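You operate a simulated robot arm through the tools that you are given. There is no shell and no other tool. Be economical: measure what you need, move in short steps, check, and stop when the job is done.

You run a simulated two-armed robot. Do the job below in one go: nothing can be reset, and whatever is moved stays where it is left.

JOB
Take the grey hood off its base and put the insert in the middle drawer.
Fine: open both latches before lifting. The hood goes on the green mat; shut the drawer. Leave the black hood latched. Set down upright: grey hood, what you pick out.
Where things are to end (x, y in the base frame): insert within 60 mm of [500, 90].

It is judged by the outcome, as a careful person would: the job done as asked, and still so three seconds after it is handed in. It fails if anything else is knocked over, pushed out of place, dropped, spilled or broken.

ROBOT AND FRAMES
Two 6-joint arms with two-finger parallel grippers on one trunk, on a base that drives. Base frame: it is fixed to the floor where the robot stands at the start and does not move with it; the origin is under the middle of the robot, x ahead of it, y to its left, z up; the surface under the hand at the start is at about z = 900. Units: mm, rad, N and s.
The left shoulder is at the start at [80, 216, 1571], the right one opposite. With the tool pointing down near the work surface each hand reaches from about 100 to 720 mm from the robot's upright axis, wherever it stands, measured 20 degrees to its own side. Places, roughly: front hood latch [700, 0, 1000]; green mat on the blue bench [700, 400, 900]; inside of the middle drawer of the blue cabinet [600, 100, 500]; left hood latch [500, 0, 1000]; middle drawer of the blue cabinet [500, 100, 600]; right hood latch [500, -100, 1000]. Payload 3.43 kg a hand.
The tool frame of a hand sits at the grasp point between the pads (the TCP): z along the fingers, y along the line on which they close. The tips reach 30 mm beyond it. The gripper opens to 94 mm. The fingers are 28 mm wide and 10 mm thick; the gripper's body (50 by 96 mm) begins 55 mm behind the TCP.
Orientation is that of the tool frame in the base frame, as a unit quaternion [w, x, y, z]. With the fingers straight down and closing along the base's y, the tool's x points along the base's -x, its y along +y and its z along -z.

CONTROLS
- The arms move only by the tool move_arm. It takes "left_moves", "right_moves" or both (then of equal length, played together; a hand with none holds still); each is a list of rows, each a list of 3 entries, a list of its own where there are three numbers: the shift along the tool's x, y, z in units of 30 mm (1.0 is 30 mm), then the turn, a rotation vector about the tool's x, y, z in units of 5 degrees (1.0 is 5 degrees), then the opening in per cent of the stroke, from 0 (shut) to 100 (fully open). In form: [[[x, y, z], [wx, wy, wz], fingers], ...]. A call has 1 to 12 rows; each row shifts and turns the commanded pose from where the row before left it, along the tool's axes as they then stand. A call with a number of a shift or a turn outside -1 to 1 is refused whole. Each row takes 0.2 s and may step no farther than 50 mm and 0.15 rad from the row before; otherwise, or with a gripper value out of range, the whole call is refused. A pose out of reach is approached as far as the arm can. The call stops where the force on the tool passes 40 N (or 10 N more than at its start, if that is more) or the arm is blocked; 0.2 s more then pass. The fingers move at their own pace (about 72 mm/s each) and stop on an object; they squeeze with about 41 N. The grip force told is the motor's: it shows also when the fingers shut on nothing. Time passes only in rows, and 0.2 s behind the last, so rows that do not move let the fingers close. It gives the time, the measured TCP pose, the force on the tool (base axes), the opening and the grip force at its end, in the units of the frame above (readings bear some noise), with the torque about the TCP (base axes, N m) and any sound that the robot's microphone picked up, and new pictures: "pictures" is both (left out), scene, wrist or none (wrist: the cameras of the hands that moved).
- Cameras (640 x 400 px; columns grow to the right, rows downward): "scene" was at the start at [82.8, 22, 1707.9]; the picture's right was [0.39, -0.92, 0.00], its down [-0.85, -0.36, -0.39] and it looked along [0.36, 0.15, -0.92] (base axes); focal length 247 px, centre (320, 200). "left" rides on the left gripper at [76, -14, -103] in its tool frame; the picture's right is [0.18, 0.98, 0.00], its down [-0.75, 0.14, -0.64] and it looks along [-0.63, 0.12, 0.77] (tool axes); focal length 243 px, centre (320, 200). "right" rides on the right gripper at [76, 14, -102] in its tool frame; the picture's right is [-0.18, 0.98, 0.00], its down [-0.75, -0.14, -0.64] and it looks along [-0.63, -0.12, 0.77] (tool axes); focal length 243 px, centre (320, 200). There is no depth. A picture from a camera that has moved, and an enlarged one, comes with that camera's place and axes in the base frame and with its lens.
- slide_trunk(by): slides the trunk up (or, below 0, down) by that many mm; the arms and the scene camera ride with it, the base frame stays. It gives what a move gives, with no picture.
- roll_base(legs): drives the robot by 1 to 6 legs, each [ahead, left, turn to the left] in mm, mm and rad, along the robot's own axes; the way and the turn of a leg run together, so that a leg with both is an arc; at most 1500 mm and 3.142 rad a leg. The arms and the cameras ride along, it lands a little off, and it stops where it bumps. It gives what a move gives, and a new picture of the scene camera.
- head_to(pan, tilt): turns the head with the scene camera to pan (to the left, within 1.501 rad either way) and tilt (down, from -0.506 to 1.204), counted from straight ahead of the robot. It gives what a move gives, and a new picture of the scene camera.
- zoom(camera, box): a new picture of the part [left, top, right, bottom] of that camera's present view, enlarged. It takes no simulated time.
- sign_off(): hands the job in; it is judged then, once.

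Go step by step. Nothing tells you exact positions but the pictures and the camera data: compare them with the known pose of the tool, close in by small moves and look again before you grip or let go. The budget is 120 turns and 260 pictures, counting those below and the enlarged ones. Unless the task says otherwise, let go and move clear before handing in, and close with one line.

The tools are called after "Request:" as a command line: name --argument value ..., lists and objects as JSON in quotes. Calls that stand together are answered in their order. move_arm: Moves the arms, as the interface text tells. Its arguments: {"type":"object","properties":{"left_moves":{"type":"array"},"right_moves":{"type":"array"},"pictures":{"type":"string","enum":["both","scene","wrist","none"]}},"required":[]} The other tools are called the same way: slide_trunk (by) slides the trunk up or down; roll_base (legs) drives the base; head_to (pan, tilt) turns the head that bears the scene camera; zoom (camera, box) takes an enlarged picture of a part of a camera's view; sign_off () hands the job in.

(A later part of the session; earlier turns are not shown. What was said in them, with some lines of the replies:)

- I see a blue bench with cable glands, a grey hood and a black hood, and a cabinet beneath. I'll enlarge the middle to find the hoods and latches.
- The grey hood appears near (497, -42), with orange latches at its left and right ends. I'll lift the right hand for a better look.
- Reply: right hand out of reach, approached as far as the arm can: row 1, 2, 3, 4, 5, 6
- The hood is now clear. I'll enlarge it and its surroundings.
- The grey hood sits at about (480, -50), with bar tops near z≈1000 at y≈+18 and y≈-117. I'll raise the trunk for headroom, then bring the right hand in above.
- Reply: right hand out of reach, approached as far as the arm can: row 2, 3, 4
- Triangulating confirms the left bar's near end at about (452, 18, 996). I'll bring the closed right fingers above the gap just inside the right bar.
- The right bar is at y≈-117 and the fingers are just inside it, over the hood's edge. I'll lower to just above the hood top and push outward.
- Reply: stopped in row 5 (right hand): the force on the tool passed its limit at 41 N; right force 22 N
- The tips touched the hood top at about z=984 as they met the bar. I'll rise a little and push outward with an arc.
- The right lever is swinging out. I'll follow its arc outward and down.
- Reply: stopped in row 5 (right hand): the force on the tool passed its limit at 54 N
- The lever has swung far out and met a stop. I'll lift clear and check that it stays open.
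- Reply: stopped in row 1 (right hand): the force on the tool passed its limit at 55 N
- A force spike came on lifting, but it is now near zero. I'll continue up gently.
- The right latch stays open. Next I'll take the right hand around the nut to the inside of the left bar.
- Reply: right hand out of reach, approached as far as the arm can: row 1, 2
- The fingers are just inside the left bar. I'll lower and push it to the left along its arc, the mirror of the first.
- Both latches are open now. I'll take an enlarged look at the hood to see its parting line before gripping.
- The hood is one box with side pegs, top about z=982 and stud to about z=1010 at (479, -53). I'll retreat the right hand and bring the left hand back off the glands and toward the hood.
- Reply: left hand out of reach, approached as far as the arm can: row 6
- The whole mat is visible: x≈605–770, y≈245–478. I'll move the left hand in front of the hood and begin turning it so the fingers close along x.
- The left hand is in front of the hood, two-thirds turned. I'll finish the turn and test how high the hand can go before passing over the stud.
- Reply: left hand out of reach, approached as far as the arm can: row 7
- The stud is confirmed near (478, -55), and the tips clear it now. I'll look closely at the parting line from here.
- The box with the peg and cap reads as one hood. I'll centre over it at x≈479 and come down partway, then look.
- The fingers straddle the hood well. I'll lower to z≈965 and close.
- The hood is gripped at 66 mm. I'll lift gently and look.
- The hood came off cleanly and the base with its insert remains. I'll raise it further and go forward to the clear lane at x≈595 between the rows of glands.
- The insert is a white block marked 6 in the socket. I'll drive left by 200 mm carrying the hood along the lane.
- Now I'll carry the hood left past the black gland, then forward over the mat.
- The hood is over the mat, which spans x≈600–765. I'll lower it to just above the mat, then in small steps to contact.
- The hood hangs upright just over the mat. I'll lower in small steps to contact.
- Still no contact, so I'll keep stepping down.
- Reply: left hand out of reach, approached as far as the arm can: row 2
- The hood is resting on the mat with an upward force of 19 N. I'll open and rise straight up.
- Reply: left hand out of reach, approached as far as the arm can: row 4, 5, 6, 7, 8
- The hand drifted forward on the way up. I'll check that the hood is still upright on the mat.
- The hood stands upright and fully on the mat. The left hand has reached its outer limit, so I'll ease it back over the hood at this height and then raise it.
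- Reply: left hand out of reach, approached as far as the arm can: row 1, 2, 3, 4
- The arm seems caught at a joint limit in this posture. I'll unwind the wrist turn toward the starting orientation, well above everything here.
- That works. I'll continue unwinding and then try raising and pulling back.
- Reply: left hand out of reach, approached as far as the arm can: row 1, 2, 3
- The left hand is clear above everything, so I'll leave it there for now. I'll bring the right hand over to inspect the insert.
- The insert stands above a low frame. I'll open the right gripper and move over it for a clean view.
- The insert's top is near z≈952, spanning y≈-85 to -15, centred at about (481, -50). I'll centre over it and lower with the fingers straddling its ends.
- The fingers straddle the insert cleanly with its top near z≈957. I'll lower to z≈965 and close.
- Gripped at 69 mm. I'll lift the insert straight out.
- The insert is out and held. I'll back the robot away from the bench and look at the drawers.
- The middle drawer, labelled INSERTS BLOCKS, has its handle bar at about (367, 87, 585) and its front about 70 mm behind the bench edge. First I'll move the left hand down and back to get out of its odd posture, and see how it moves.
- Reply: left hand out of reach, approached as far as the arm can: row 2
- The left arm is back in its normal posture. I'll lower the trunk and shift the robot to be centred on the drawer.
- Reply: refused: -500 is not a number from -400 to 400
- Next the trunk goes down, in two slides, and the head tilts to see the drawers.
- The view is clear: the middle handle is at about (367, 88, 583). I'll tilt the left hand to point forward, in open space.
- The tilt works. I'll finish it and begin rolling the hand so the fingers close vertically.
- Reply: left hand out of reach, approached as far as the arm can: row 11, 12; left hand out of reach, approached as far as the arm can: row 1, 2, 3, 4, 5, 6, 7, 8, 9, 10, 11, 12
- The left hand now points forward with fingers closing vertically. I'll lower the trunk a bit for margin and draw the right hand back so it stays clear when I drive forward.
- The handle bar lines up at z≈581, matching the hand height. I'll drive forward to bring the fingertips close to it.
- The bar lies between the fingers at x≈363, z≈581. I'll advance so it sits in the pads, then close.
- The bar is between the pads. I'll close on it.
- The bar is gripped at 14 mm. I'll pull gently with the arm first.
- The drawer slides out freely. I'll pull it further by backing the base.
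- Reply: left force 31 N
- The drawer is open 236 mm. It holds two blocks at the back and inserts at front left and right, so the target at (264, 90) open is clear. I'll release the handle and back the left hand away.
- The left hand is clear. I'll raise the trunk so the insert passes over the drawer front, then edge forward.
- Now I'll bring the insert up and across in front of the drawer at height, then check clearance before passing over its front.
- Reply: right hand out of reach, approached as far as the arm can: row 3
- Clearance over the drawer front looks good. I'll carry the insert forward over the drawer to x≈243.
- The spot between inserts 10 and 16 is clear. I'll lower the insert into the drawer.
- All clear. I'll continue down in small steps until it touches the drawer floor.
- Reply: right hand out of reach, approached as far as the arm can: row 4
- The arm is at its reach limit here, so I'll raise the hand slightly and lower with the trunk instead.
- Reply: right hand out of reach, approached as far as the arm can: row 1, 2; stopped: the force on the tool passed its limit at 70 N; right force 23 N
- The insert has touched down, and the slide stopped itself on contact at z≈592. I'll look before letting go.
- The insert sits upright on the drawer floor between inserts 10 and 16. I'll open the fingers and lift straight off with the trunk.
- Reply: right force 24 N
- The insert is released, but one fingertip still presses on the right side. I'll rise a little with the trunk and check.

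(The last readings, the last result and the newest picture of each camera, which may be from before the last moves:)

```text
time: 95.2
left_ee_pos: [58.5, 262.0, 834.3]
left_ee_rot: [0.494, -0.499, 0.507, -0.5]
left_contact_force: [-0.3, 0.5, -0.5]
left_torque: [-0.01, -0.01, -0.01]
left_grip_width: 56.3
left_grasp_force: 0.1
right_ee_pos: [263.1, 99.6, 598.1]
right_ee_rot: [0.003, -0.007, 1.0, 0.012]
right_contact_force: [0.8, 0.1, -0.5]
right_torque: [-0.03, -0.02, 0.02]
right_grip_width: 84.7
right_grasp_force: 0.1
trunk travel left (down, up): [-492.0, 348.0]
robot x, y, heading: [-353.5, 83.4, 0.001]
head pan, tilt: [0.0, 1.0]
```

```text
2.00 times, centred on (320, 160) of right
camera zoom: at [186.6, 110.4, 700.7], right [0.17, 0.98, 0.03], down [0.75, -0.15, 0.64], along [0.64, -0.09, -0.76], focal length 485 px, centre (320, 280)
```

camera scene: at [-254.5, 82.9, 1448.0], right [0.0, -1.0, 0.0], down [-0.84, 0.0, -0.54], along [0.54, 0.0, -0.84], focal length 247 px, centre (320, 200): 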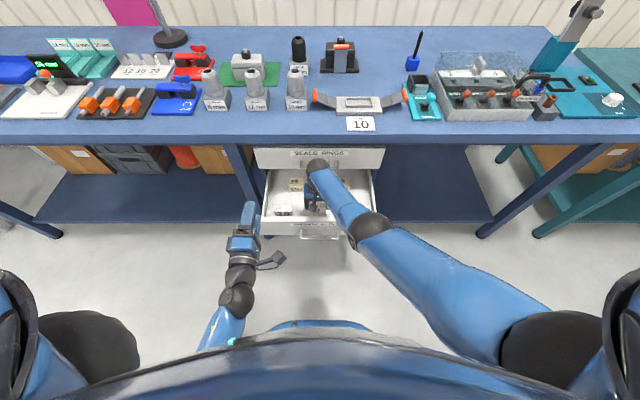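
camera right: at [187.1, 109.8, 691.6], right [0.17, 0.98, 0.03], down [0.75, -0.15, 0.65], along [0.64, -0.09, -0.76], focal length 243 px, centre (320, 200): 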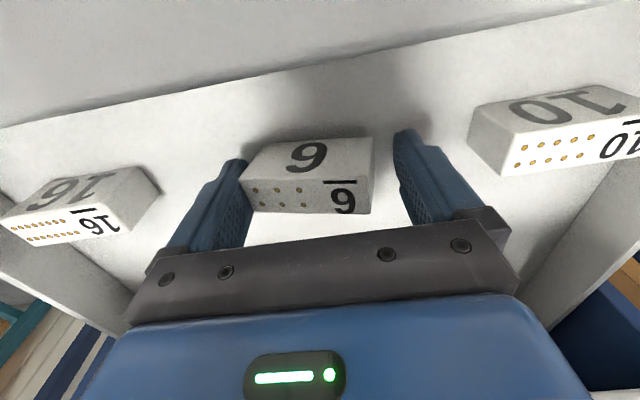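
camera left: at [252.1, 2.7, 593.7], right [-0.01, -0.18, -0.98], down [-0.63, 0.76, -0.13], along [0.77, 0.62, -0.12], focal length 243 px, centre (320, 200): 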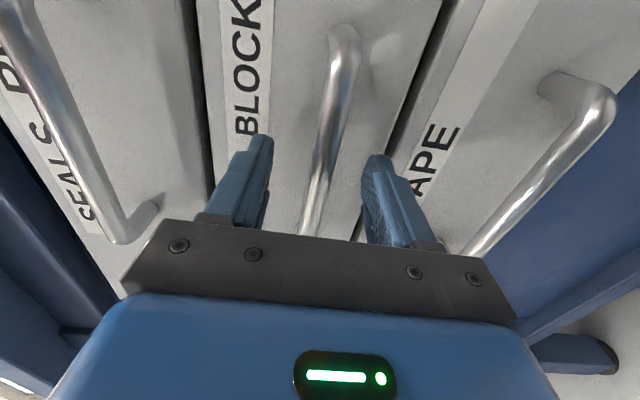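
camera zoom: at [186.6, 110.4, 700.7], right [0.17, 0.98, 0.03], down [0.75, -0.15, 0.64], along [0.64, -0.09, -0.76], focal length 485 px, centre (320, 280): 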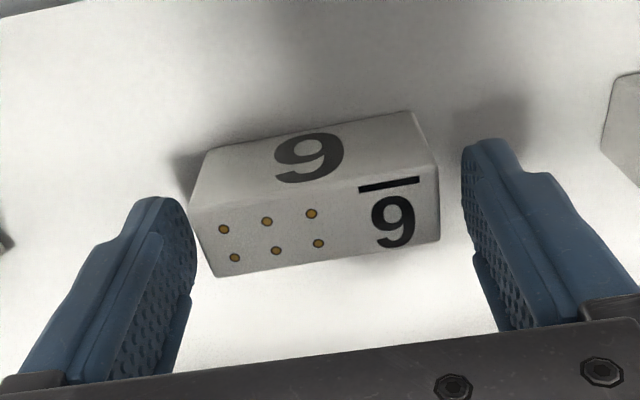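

The hand is free and the insert stands upright on the floor of the drawer. I'll lift clear with the trunk.

Request:
slide_trunk --by 130

Request:
move_arm --right_moves '[[[0, 0, 0], [0, 0, 0], 60], [[0, 0, 0], [0, 0, 0], 40]]' --pictures "both"

```text
time: 96.8
left_ee_pos: [60.1, 261.8, 965.2]
left_ee_rot: [0.494, -0.499, 0.507, -0.5]
left_contact_force: [-0.5, 0.0, -0.3]
left_torque: [0.0, 0.01, -0.01]
left_grip_width: 56.5
left_grasp_force: 0.0
right_ee_pos: [264.2, 100.6, 729.6]
right_ee_rot: [0.004, -0.007, 1.0, 0.012]
right_contact_force: [-0.3, -0.2, -0.1]
right_torque: [0.0, -0.03, 0.01]
right_grip_width: 84.4
right_grasp_force: 0.0
trunk travel left (down, up): [-622.0, 218.0]
robot x, y, heading: [-353.1, 83.0, -0.001]
head pan, tilt: [0.0, 1.0]
```

```text
time: 97.3
left_ee_pos: [59.0, 261.8, 964.6]
left_ee_rot: [0.494, -0.498, 0.508, -0.5]
left_contact_force: [-0.3, 0.3, -0.4]
left_torque: [-0.04, 0.0, 0.04]
left_grip_width: 56.2
left_grasp_force: 0.0
right_ee_pos: [265.2, 99.5, 730.7]
right_ee_rot: [0.004, -0.006, 1.0, 0.012]
right_contact_force: [-0.2, 0.5, -0.3]
right_torque: [-0.02, 0.03, -0.01]
right_grip_width: 37.5
right_grasp_force: 0.0
trunk travel left (down, up): [-622.0, 218.0]
robot x, y, heading: [-353.8, 86.9, -0.002]
head pan, tilt: [0.0, 1.0]
camera scene: at [-253.8, 82.8, 1540.3], right [0.0, -1.0, 0.0], down [-0.84, 0.0, -0.54], along [0.54, 0.0, -0.84], focal length 247 px, centre (320, 200)
camera right: at [187.9, 110.2, 831.4], right [0.17, 0.98, 0.03], down [0.75, -0.15, 0.65], along [0.64, -0.09, -0.76], focal length 243 px, centre (320, 200)
```

scene: 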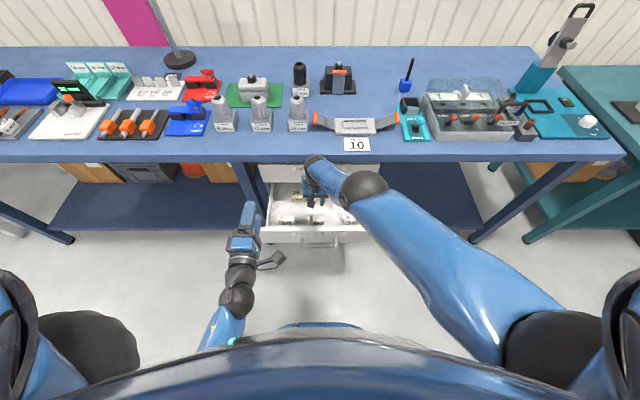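
right: 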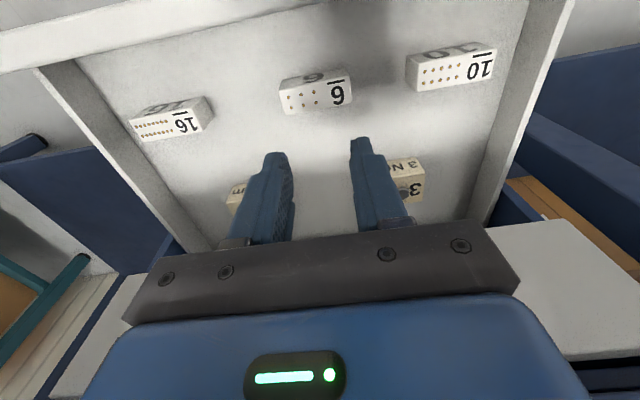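

The insert stands at about (265, 102), which is (501, 102) once the drawer is shut. I'll back off, then take the right hand aside.

Request:
roll_base --legs '[[-230, 0, 0]]'

Request:
move_arm --right_moves '[[[0.3, -0.5, 1], [0, 0, 0], 40], [[0.3, -0.5, 1], [0, 0, 0], 40], [[0.5, -1, 0.5], [0, 0, 0], 40], [[0.5, -1, 0.5], [0, 0, 0], 40], [[0.5, -1, 0], [0, 0, 0], 40], [[0.5, -1, 0], [0, 0, 0], 40], [[0.5, -1, 0], [0, 0, 0], 40], [[0, -1, 0], [0, 0, 0], 40], [[0, -1, 0], [0, 0, 0], 40], [[0, -1, 0], [0, 0, 0], 40], [[0, -1, 0], [0, 0, 0], 40]]' --pictures "scene"

```text
time: 99.1
left_ee_pos: [-148.5, 292.0, 965.9]
left_ee_rot: [0.465, -0.468, 0.534, -0.529]
left_contact_force: [-0.4, 0.9, 0.4]
left_torque: [-0.03, -0.02, -0.06]
left_grip_width: 56.5
left_grasp_force: 0.0
right_ee_pos: [37.8, 105.9, 733.2]
right_ee_rot: [0.007, 0.052, 0.999, 0.013]
right_contact_force: [0.1, 1.1, -0.5]
right_torque: [-0.05, 0.02, -0.05]
right_grip_width: 37.6
right_grasp_force: 0.2
trunk travel left (down, up): [-622.0, 218.0]
robot x, y, heading: [-574.4, 164.8, -0.119]
head pan, tilt: [0.0, 1.0]
camera scene: at [-481.7, 152.3, 1541.0], right [-0.12, -0.99, 0.0], down [-0.83, 0.1, -0.55], along [0.54, -0.07, -0.84], focal length 247 px, centre (320, 200)
```

scene: 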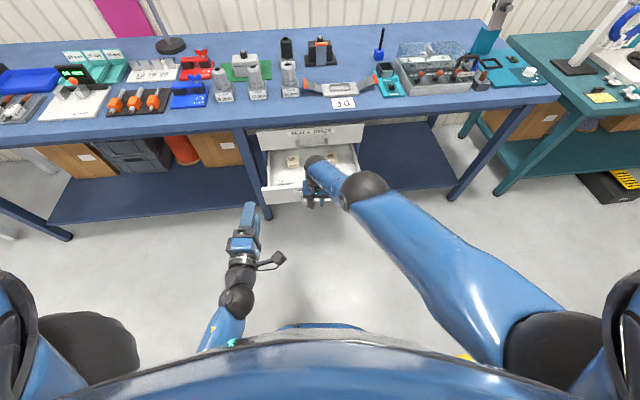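

```text
time: 101.5
left_ee_pos: [-142.2, 289.7, 965.0]
left_ee_rot: [0.464, -0.468, 0.536, -0.527]
left_contact_force: [0.0, 1.0, -0.1]
left_torque: [-0.03, -0.03, -0.01]
left_grip_width: 56.5
left_grasp_force: 0.2
right_ee_pos: [-89.1, -185.2, 637.3]
right_ee_rot: [0.006, 0.052, 0.999, 0.013]
right_contact_force: [1.0, 0.5, -0.4]
right_torque: [0.02, 0.0, 0.0]
right_grip_width: 37.4
right_grasp_force: 0.0
right hand out of reach, approached as far as the arm can: row 1, 2
trunk travel left (down, up): [-622.0, 218.0]
robot x, y, heading: [-574.8, 163.6, -0.123]
head pan, tilt: [0.0, 1.0]
camera scene: at [-474.3, 149.4, 1540.3], right [-0.12, -0.99, 0.0], down [-0.84, 0.1, -0.54], along [0.54, -0.06, -0.84], focal length 247 px, centre (320, 200)
```

scene: 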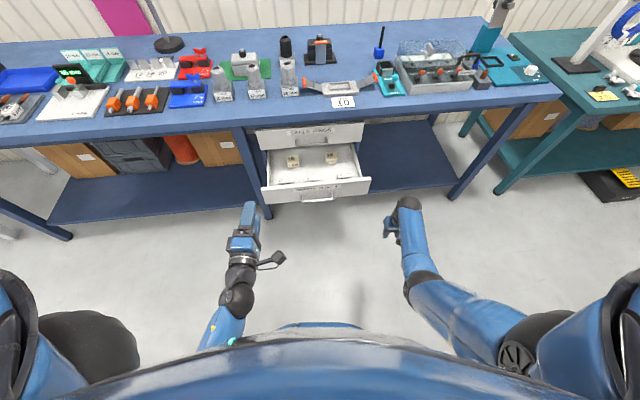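

The base ended up turned by about 0.12 rad after backing, so it may have met something behind. I'll look to both sides before going on.

Request:
head_to --pan 1.5 --tilt 0.6

Request:
head_to --pan -1.5 --tilt 0.6

```text
time: 103.1
left_ee_pos: [-143.5, 289.9, 963.6]
left_ee_rot: [0.464, -0.467, 0.537, -0.527]
left_contact_force: [0.1, -0.2, -0.1]
left_torque: [-0.02, 0.0, 0.01]
left_grip_width: 56.4
left_grasp_force: 0.1
right_ee_pos: [-89.1, -184.4, 638.1]
right_ee_rot: [0.005, 0.053, 0.999, 0.012]
right_contact_force: [-0.2, 0.4, 0.1]
right_torque: [-0.01, -0.06, 0.0]
right_grip_width: 37.4
right_grasp_force: 0.0
trunk travel left (down, up): [-622.0, 218.0]
robot x, y, heading: [-575.8, 160.1, -0.12]
head pan, tilt: [1.499, 0.6]
camera scene: at [-527.3, 245.2, 1572.3], right [0.98, -0.19, 0.0], down [-0.11, -0.55, -0.82], along [0.16, 0.81, -0.57], focal length 247 px, centre (320, 200)
```

scene: 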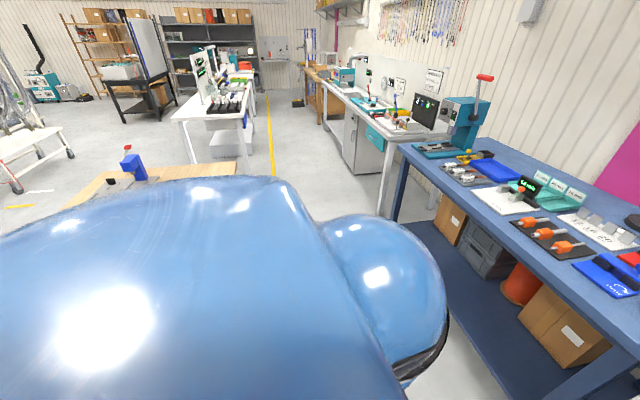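

```text
time: 105.7
left_ee_pos: [-143.3, 290.4, 964.2]
left_ee_rot: [0.464, -0.468, 0.536, -0.527]
left_contact_force: [-0.6, 0.2, 0.5]
left_torque: [0.0, 0.0, 0.01]
left_grip_width: 56.2
left_grasp_force: 0.1
right_ee_pos: [-90.0, -184.3, 638.3]
right_ee_rot: [0.005, 0.052, 0.999, 0.012]
right_contact_force: [-0.2, 0.2, 0.0]
right_torque: [0.0, -0.02, 0.01]
right_grip_width: 37.8
right_grasp_force: 0.2
trunk travel left (down, up): [-622.0, 218.0]
robot x, y, heading: [-574.2, 163.9, -0.12]
head pan, tilt: [-1.499, 0.6]
camera scene: at [-548.4, 70.1, 1572.4], right [-1.0, 0.05, 0.0], down [0.03, 0.56, -0.83], along [-0.04, -0.82, -0.56], focal length 247 px, centre (320, 200)
```

scene: 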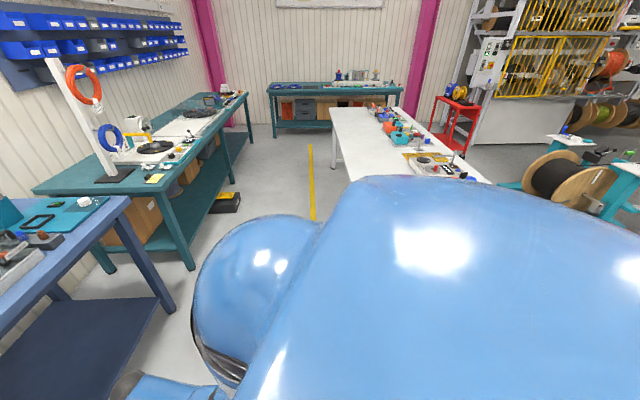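

A wooden table stands close behind on the left; nothing there looks disturbed. I'll move forward off it, then straighten up in front of the drawer.

Request:
roll_base --legs '[[60, 0, 0], [53, -66, 0.12]]'

Request:
head_to --pan 0.0 --tilt 0.9

Request:
zoom --camera "scene" --box '[230, 110, 410, 240]'

```text
time: 107.3
left_ee_pos: [-57.7, 267.7, 964.2]
left_ee_rot: [0.495, -0.499, 0.506, -0.5]
left_contact_force: [0.2, -0.8, -0.7]
left_torque: [0.0, -0.01, -0.02]
left_grip_width: 56.4
left_grasp_force: 0.2
right_ee_pos: [53.1, -197.7, 639.8]
right_ee_rot: [0.005, -0.009, 1.0, 0.012]
right_contact_force: [-1.1, 0.1, -0.2]
right_torque: [0.02, -0.03, 0.01]
right_grip_width: 37.8
right_grasp_force: 0.1
trunk travel left (down, up): [-622.0, 218.0]
robot x, y, heading: [-463.8, 88.2, 0.001]
head pan, tilt: [-1.499, 0.6]
camera scene: at [-435.0, 1.0, 1572.7], right [-1.0, -0.07, 0.0], down [-0.04, 0.56, -0.83], along [0.06, -0.82, -0.56], focal length 247 px, centre (320, 200)
```

scene: 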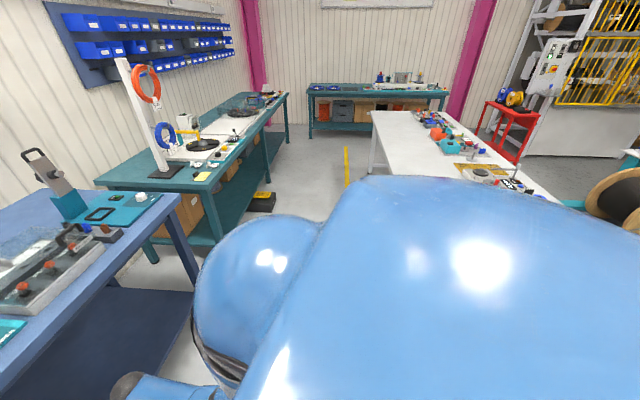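

```text
time: 108.9
left_ee_pos: [-58.0, 267.2, 964.8]
left_ee_rot: [0.495, -0.5, 0.507, -0.499]
left_contact_force: [-0.5, 0.3, 0.1]
left_torque: [0.02, -0.02, -0.02]
left_grip_width: 56.6
left_grasp_force: 0.1
right_ee_pos: [52.6, -197.3, 637.9]
right_ee_rot: [0.004, -0.009, 1.0, 0.012]
right_contact_force: [-0.6, -0.2, -0.3]
right_torque: [0.01, 0.0, 0.01]
right_grip_width: 37.6
right_grasp_force: 0.0
trunk travel left (down, up): [-622.0, 218.0]
robot x, y, heading: [-467.4, 91.2, 0.004]
head pan, tilt: [0.0, 0.901]
camera scene: at [-363.5, 87.3, 1547.6], right [0.0, -1.0, 0.0], down [-0.78, 0.0, -0.62], along [0.62, 0.0, -0.78], focal length 247 px, centre (320, 200)
```

scene: 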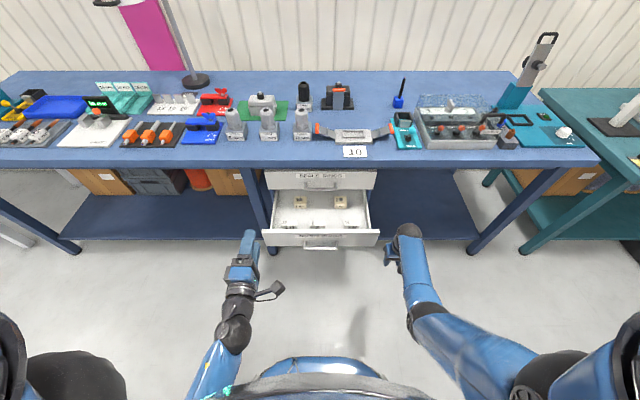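

```text
3.08 times, centred on (320, 175) of scene
camera zoom: at [-363.5, 87.3, 1547.6], right [0.0, -1.0, 0.0], down [-0.78, 0.0, -0.62], along [0.62, 0.0, -0.78], focal length 761 px, centre (320, 277)
```

zoom: 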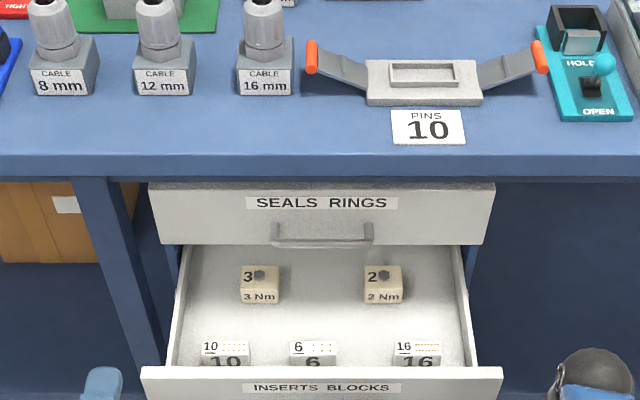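

The insert stands between 10 and 16, and everything else is in place. I'll lower the trunk and line the left hand up with the drawer handle again, keeping the right hand back.

Request:
slide_trunk --by -382

Request:
move_arm --right_moves '[[[1, -0.3, 0], [0, 0, 0], 40], [[1, -0.3, 0], [0, 0, 0], 40], [[1, 0, 0], [0, 0, 0], 40], [[0, 0, 0], [0, 0, 0], 40], [[0, 0, 0], [0, 0, 0], 40], [[0, 0, 0], [0, 0, 0], 40], [[0, 0, 0], [0, 0, 0], 40]]' --left_moves '[[[1, 0, 0], [0, 0, 0], 60], [[1, 0, 0.4], [0, 0, 0], 60], [[1, 0, 0.6], [0, 0, 0], 60], [[1, 0, 1], [0, 0, 0], 60], [[1, 0, 1], [0, 0, 0], 60], [[0.97, 0, 0.8], [0, 0, 0], 60], [[0, 0, 0], [0, 0, 0], 60]]' --pictures "both"

```text
time: 112.6
left_ee_pos: [-56.7, 266.5, 583.4]
left_ee_rot: [0.495, -0.5, 0.507, -0.499]
left_contact_force: [0.7, -0.3, 0.0]
left_torque: [0.01, 0.04, 0.02]
left_grip_width: 56.4
left_grasp_force: 0.1
right_ee_pos: [54.3, -198.7, 254.9]
right_ee_rot: [0.004, -0.009, 1.0, 0.013]
right_contact_force: [-0.5, 0.1, 1.5]
right_torque: [-0.03, -0.02, -0.02]
right_grip_width: 38.0
right_grasp_force: 0.0
trunk travel left (down, up): [-240.0, 600.0]
robot x, y, heading: [-469.5, 86.3, 0.004]
head pan, tilt: [0.0, 0.901]
```

```text
time: 114.2
left_ee_pos: [56.3, 85.3, 580.6]
left_ee_rot: [0.495, -0.5, 0.506, -0.498]
left_contact_force: [-0.3, -0.3, -0.3]
left_torque: [-0.03, 0.02, 0.02]
left_grip_width: 56.2
left_grasp_force: 0.1
right_ee_pos: [-34.4, -217.6, 252.8]
right_ee_rot: [0.004, -0.009, 1.0, 0.013]
right_contact_force: [0.3, 0.3, 0.8]
right_torque: [-0.01, 0.0, 0.0]
right_grip_width: 37.7
right_grasp_force: 0.0
trunk travel left (down, up): [-240.0, 600.0]
robot x, y, heading: [-466.5, 89.8, -0.001]
head pan, tilt: [0.0, 0.901]
camera scene: at [-363.4, 87.3, 1165.6], right [0.0, -1.0, 0.0], down [-0.78, 0.0, -0.62], along [0.62, 0.0, -0.78], focal length 247 px, centre (320, 200)
camera right: at [-111.7, -206.8, 354.3], right [0.17, 0.99, 0.03], down [0.75, -0.14, 0.65], along [0.64, -0.09, -0.76], focal length 243 px, centre (320, 200)
camera left: at [-47.3, 9.3, 595.1], right [-0.01, -0.18, -0.98], down [-0.64, 0.76, -0.13], along [0.77, 0.62, -0.13], focal length 243 px, centre (320, 200)
```

scene: 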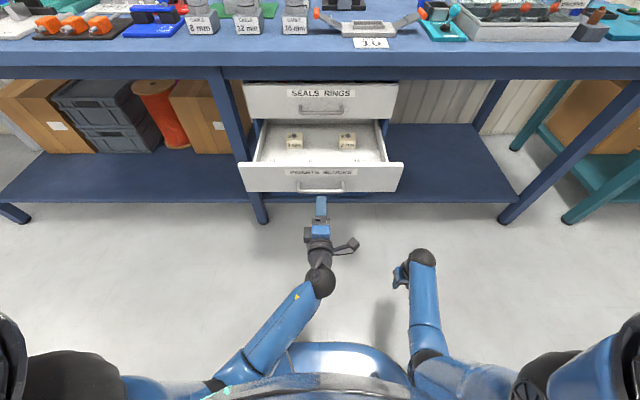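
right: 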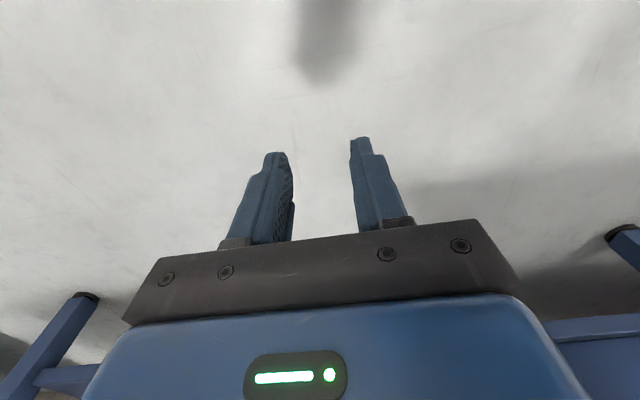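
left: 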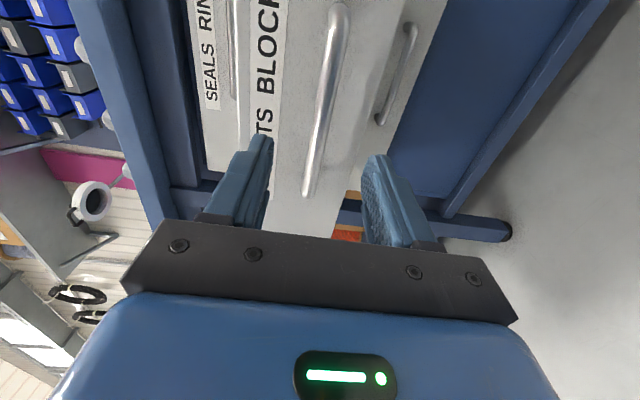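

The handle bar is lined up between the fingers. I'll advance and grip it.

Request:
move_arm --left_moves '[[[0, 0, 0.7], [0, 0, 0], 60], [[0, 0, 0.7], [0, 0, 0], 60], [[0, 0, 0.65], [0, 0, 0], 60], [[0, 0, 0], [0, 0, 0], 60], [[0, 0, 0], [0, 0, 0], 0], [[0, 0, 0], [0, 0, 0], 0], [[0, 0, 0], [0, 0, 0], 0], [[0, 0, 0], [0, 0, 0], 0]]' --pictures "wrist"

```text
time: 116.0
left_ee_pos: [118.0, 85.8, 579.7]
left_ee_rot: [0.496, -0.5, 0.506, -0.499]
left_contact_force: [1.8, 0.5, 1.2]
left_torque: [-0.46, -0.03, 0.06]
left_grip_width: 13.9
left_grasp_force: 44.9
right_ee_pos: [-35.1, -217.9, 253.1]
right_ee_rot: [0.004, -0.009, 1.0, 0.013]
right_contact_force: [-1.1, 0.6, 0.4]
right_torque: [0.03, 0.03, 0.01]
right_grip_width: 37.5
right_grasp_force: 0.0
trunk travel left (down, up): [-240.0, 600.0]
robot x, y, heading: [-469.2, 87.1, 0.003]
head pan, tilt: [0.0, 0.901]
camera left: at [14.0, 9.5, 593.9], right [-0.01, -0.18, -0.98], down [-0.64, 0.76, -0.13], along [0.77, 0.62, -0.13], focal length 243 px, centre (320, 200)
```

left: 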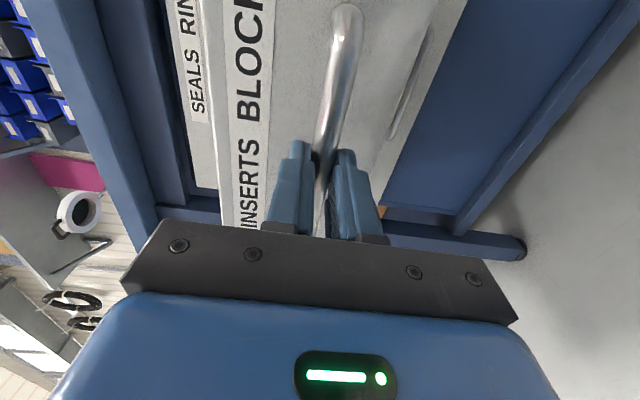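

The handle is gripped. I'll push the drawer in by driving forward, leaving the last bit to the arm.

Request:
roll_base --legs '[[100, 0, 0], [95, 0, 0]]'

```text
time: 117.9
left_ee_pos: [311.7, 86.9, 578.8]
left_ee_rot: [0.494, -0.5, 0.507, -0.499]
left_contact_force: [-0.3, -1.7, 3.9]
left_torque: [-0.45, -0.09, 0.1]
left_grip_width: 13.7
left_grasp_force: 45.0
right_ee_pos: [159.4, -217.3, 253.1]
right_ee_rot: [0.005, -0.008, 1.0, 0.014]
right_contact_force: [0.2, -0.2, 0.0]
right_torque: [0.0, -0.02, 0.01]
right_grip_width: 37.6
right_grasp_force: 0.0
trunk travel left (down, up): [-240.0, 600.0]
robot x, y, heading: [-271.4, 87.2, 0.006]
head pan, tilt: [0.0, 0.901]
camera scene: at [-168.5, 87.6, 1165.5], right [0.0, -1.0, 0.0], down [-0.78, 0.0, -0.62], along [0.62, 0.0, -0.78], focal length 247 px, centre (320, 200)
```

scene: 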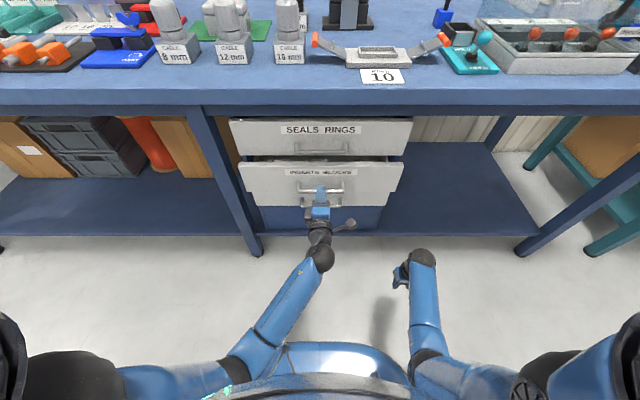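

Nearly shut. I'll push the last ~43 mm with the arm until it stops.

Request:
move_arm --left_moves '[[[0, 0, 0.5], [0, 0, 0], 0], [[0, 0, 0.5], [0, 0, 0], 0], [[0, 0, 0.3], [0, 0, 0], 0], [[0, 0, 0.2], [0, 0, 0], 0], [[0, 0, 0.2], [0, 0, 0], 0], [[0, 0, 0.2], [0, 0, 0], 0]]' --pictures "scene"

Request:
zoom --camera "scene" --box '[210, 90, 430, 230]'

```text
time: 119.2
left_ee_pos: [359.3, 85.1, 578.9]
left_ee_rot: [0.496, -0.499, 0.506, -0.499]
left_contact_force: [-15.4, 1.8, 4.9]
left_torque: [-0.37, -0.14, 0.31]
left_grip_width: 13.9
left_grasp_force: 44.8
right_ee_pos: [157.2, -217.5, 254.1]
right_ee_rot: [0.005, -0.009, 1.0, 0.012]
right_contact_force: [-0.6, -0.8, -0.7]
right_torque: [0.03, 0.0, -0.03]
right_grip_width: 37.6
right_grasp_force: 0.0
trunk travel left (down, up): [-240.0, 600.0]
robot x, y, heading: [-276.9, 86.8, 0.001]
head pan, tilt: [0.0, 0.901]
stopped in row 6 (left hand): the force on the tool passed its limit at 95 N (the readings are from after the stop); the commanded pose is now the measured one
camera scene: at [-172.6, 87.9, 1166.0], right [0.0, -1.0, 0.0], down [-0.78, 0.0, -0.62], along [0.62, 0.0, -0.78], focal length 247 px, centre (320, 200)
```

scene: 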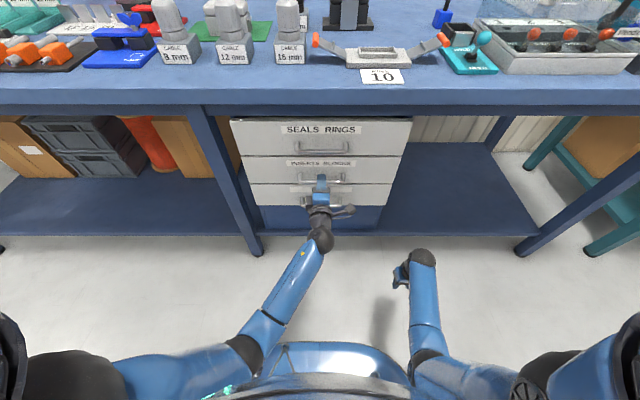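

```text
2.86 times, centred on (320, 160) of scene
camera zoom: at [-172.6, 87.9, 1166.0], right [0.0, -1.0, 0.0], down [-0.78, 0.0, -0.62], along [0.62, 0.0, -0.78], focal length 706 px, centre (320, 314)
```

zoom: 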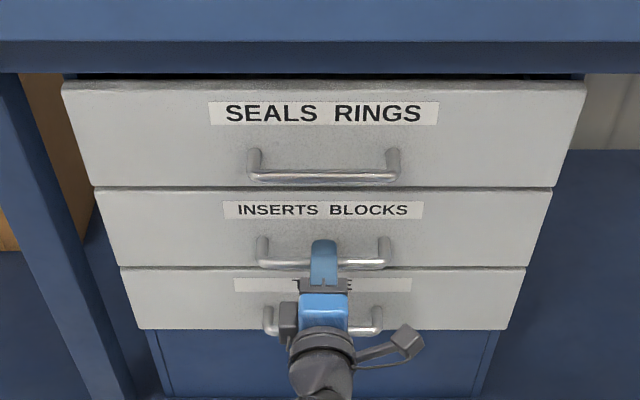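

The drawer is flush. I'll open the fingers and withdraw straight back.

Request:
move_arm --left_moves '[[[0, 0, 0], [0, 0, 0], 60], [[0, 0, 0], [0, 0, 0], 60], [[0, 0, 0], [0, 0, 0], 60], [[0, 0, -0.6], [0, 0, 0], 60], [[0, 0, -1], [0, 0, 0], 60], [[0, 0, -1], [0, 0, 0], 60], [[0, 0, 0], [0, 0, 0], 60]]' --pictures "scene"

Request:
zoom --camera "scene" --box '[210, 90, 430, 230]'

```text
time: 120.8
left_ee_pos: [283.3, 84.9, 576.7]
left_ee_rot: [0.495, -0.5, 0.508, -0.497]
left_contact_force: [-0.2, -0.2, 0.0]
left_torque: [0.01, -0.01, 0.02]
left_grip_width: 56.5
left_grasp_force: 0.1
right_ee_pos: [157.7, -217.2, 252.4]
right_ee_rot: [0.005, -0.008, 1.0, 0.013]
right_contact_force: [-0.1, -0.1, 0.3]
right_torque: [0.01, 0.0, -0.01]
right_grip_width: 37.9
right_grasp_force: 0.1
trunk travel left (down, up): [-240.0, 600.0]
robot x, y, heading: [-270.8, 89.9, -0.002]
head pan, tilt: [0.0, 0.901]
camera scene: at [-169.9, 87.4, 1165.5], right [0.0, -1.0, 0.0], down [-0.78, 0.0, -0.62], along [0.62, 0.0, -0.78], focal length 247 px, centre (320, 200)
```

scene: 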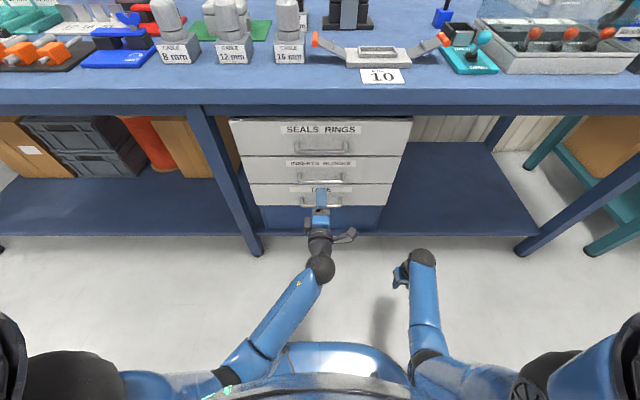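

```text
2.86 times, centred on (320, 160) of scene
camera zoom: at [-169.9, 87.4, 1165.5], right [0.0, -1.0, 0.0], down [-0.78, 0.0, -0.62], along [0.62, 0.0, -0.78], focal length 706 px, centre (320, 314)
```

zoom: 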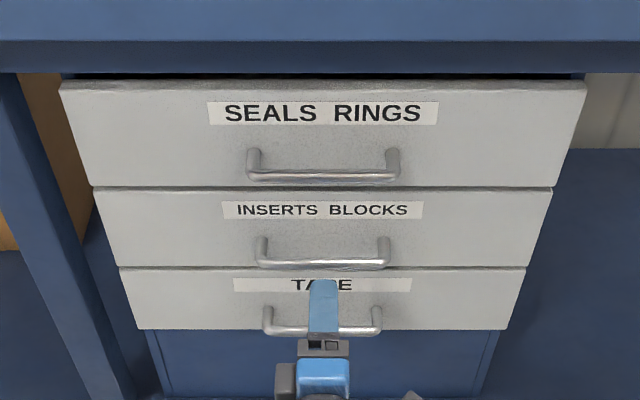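

The drawer stays shut and the handle is free. I'll back off a little and take a last look at the hood and bench.

Request:
roll_base --legs '[[-120, 0, 0]]'

Request:
head_to --pan 0.15 --tilt 0.45

Request:
zoom --camera "scene" --box '[230, 120, 430, 260]'

```text
time: 122.0
left_ee_pos: [161.5, 83.4, 578.2]
left_ee_rot: [0.495, -0.499, 0.507, -0.499]
left_contact_force: [-0.5, -0.3, 0.1]
left_torque: [0.0, 0.01, -0.03]
left_grip_width: 56.3
left_grasp_force: 0.1
right_ee_pos: [37.5, -218.2, 253.6]
right_ee_rot: [0.005, -0.008, 1.0, 0.013]
right_contact_force: [-0.4, 0.6, -0.5]
right_torque: [0.0, 0.03, 0.01]
right_grip_width: 37.7
right_grasp_force: 0.1
trunk travel left (down, up): [-240.0, 600.0]
robot x, y, heading: [-394.2, 84.9, -0.003]
head pan, tilt: [0.0, 0.901]
camera scene: at [-291.1, 87.2, 1165.7], right [0.0, -1.0, 0.0], down [-0.78, 0.0, -0.62], along [0.62, 0.0, -0.78], focal length 247 px, centre (320, 200)
```

scene: 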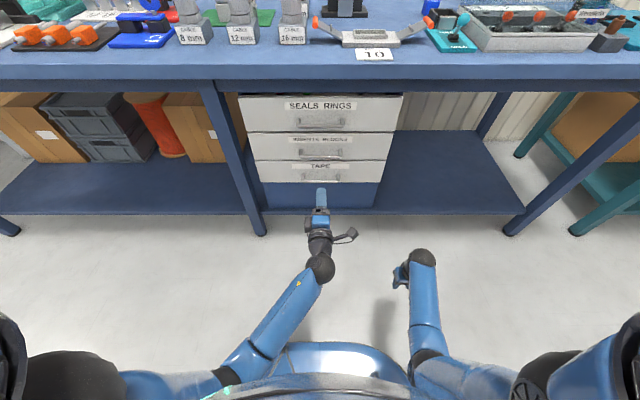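

```text
time: 122.9
left_ee_pos: [162.8, 84.1, 576.3]
left_ee_rot: [0.494, -0.499, 0.508, -0.499]
left_contact_force: [0.8, 0.2, -1.0]
left_torque: [-0.02, 0.0, 0.0]
left_grip_width: 56.4
left_grasp_force: 0.1
right_ee_pos: [39.2, -216.7, 253.3]
right_ee_rot: [0.006, -0.008, 1.0, 0.013]
right_contact_force: [0.3, 0.9, -0.5]
right_torque: [0.01, -0.01, -0.02]
right_grip_width: 37.7
right_grasp_force: 0.1
trunk travel left (down, up): [-240.0, 600.0]
robot x, y, heading: [-392.3, 89.8, 0.002]
head pan, tilt: [0.15, 0.45]
camera scene: at [-274.5, 100.9, 1203.8], right [0.15, -0.99, 0.0], down [-0.43, -0.07, -0.9], along [0.89, 0.13, -0.44], focal length 247 px, centre (320, 200)
```

scene: 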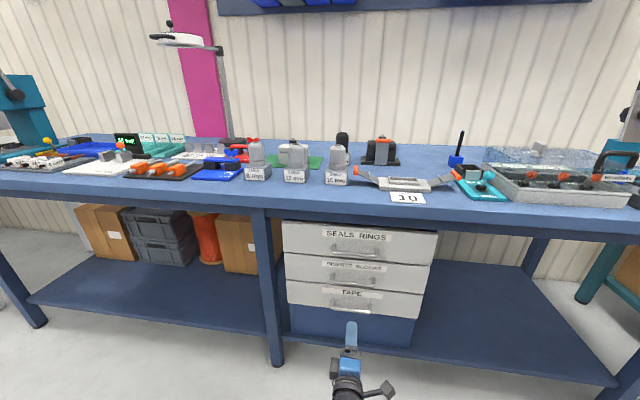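

```text
2.86 times, centred on (330, 190) of scene
camera zoom: at [-274.5, 100.9, 1203.8], right [0.15, -0.99, 0.0], down [-0.43, -0.07, -0.9], along [0.89, 0.13, -0.44], focal length 706 px, centre (291, 229)
```

zoom: 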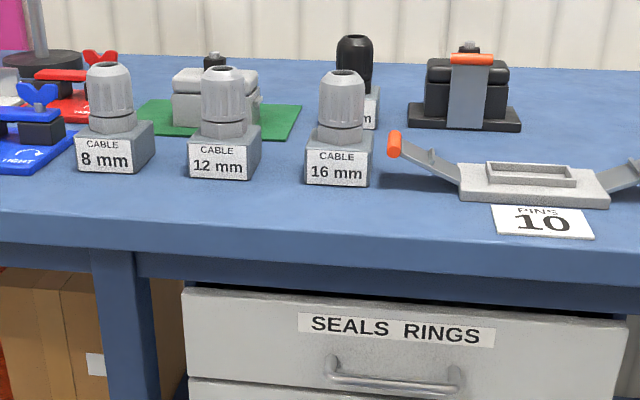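

The grey hood stands upright on the green mat, and the black hood is still latched. The insert is in the middle drawer, the drawer is shut, and both hands are clear, so I'm handing in.

Request:
sign_off

```text
The job is handed in.
```

I opened both latches on the grey hood, lifted it off and set it upright on the green mat. The insert is upright in the middle drawer at about (501, 102) and the drawer is shut. The black hood is still latched. When I backed away from the drawer, the robot turned about 0.12 rad and may have touched the wooden table behind it; I looked and saw nothing disturbed there.
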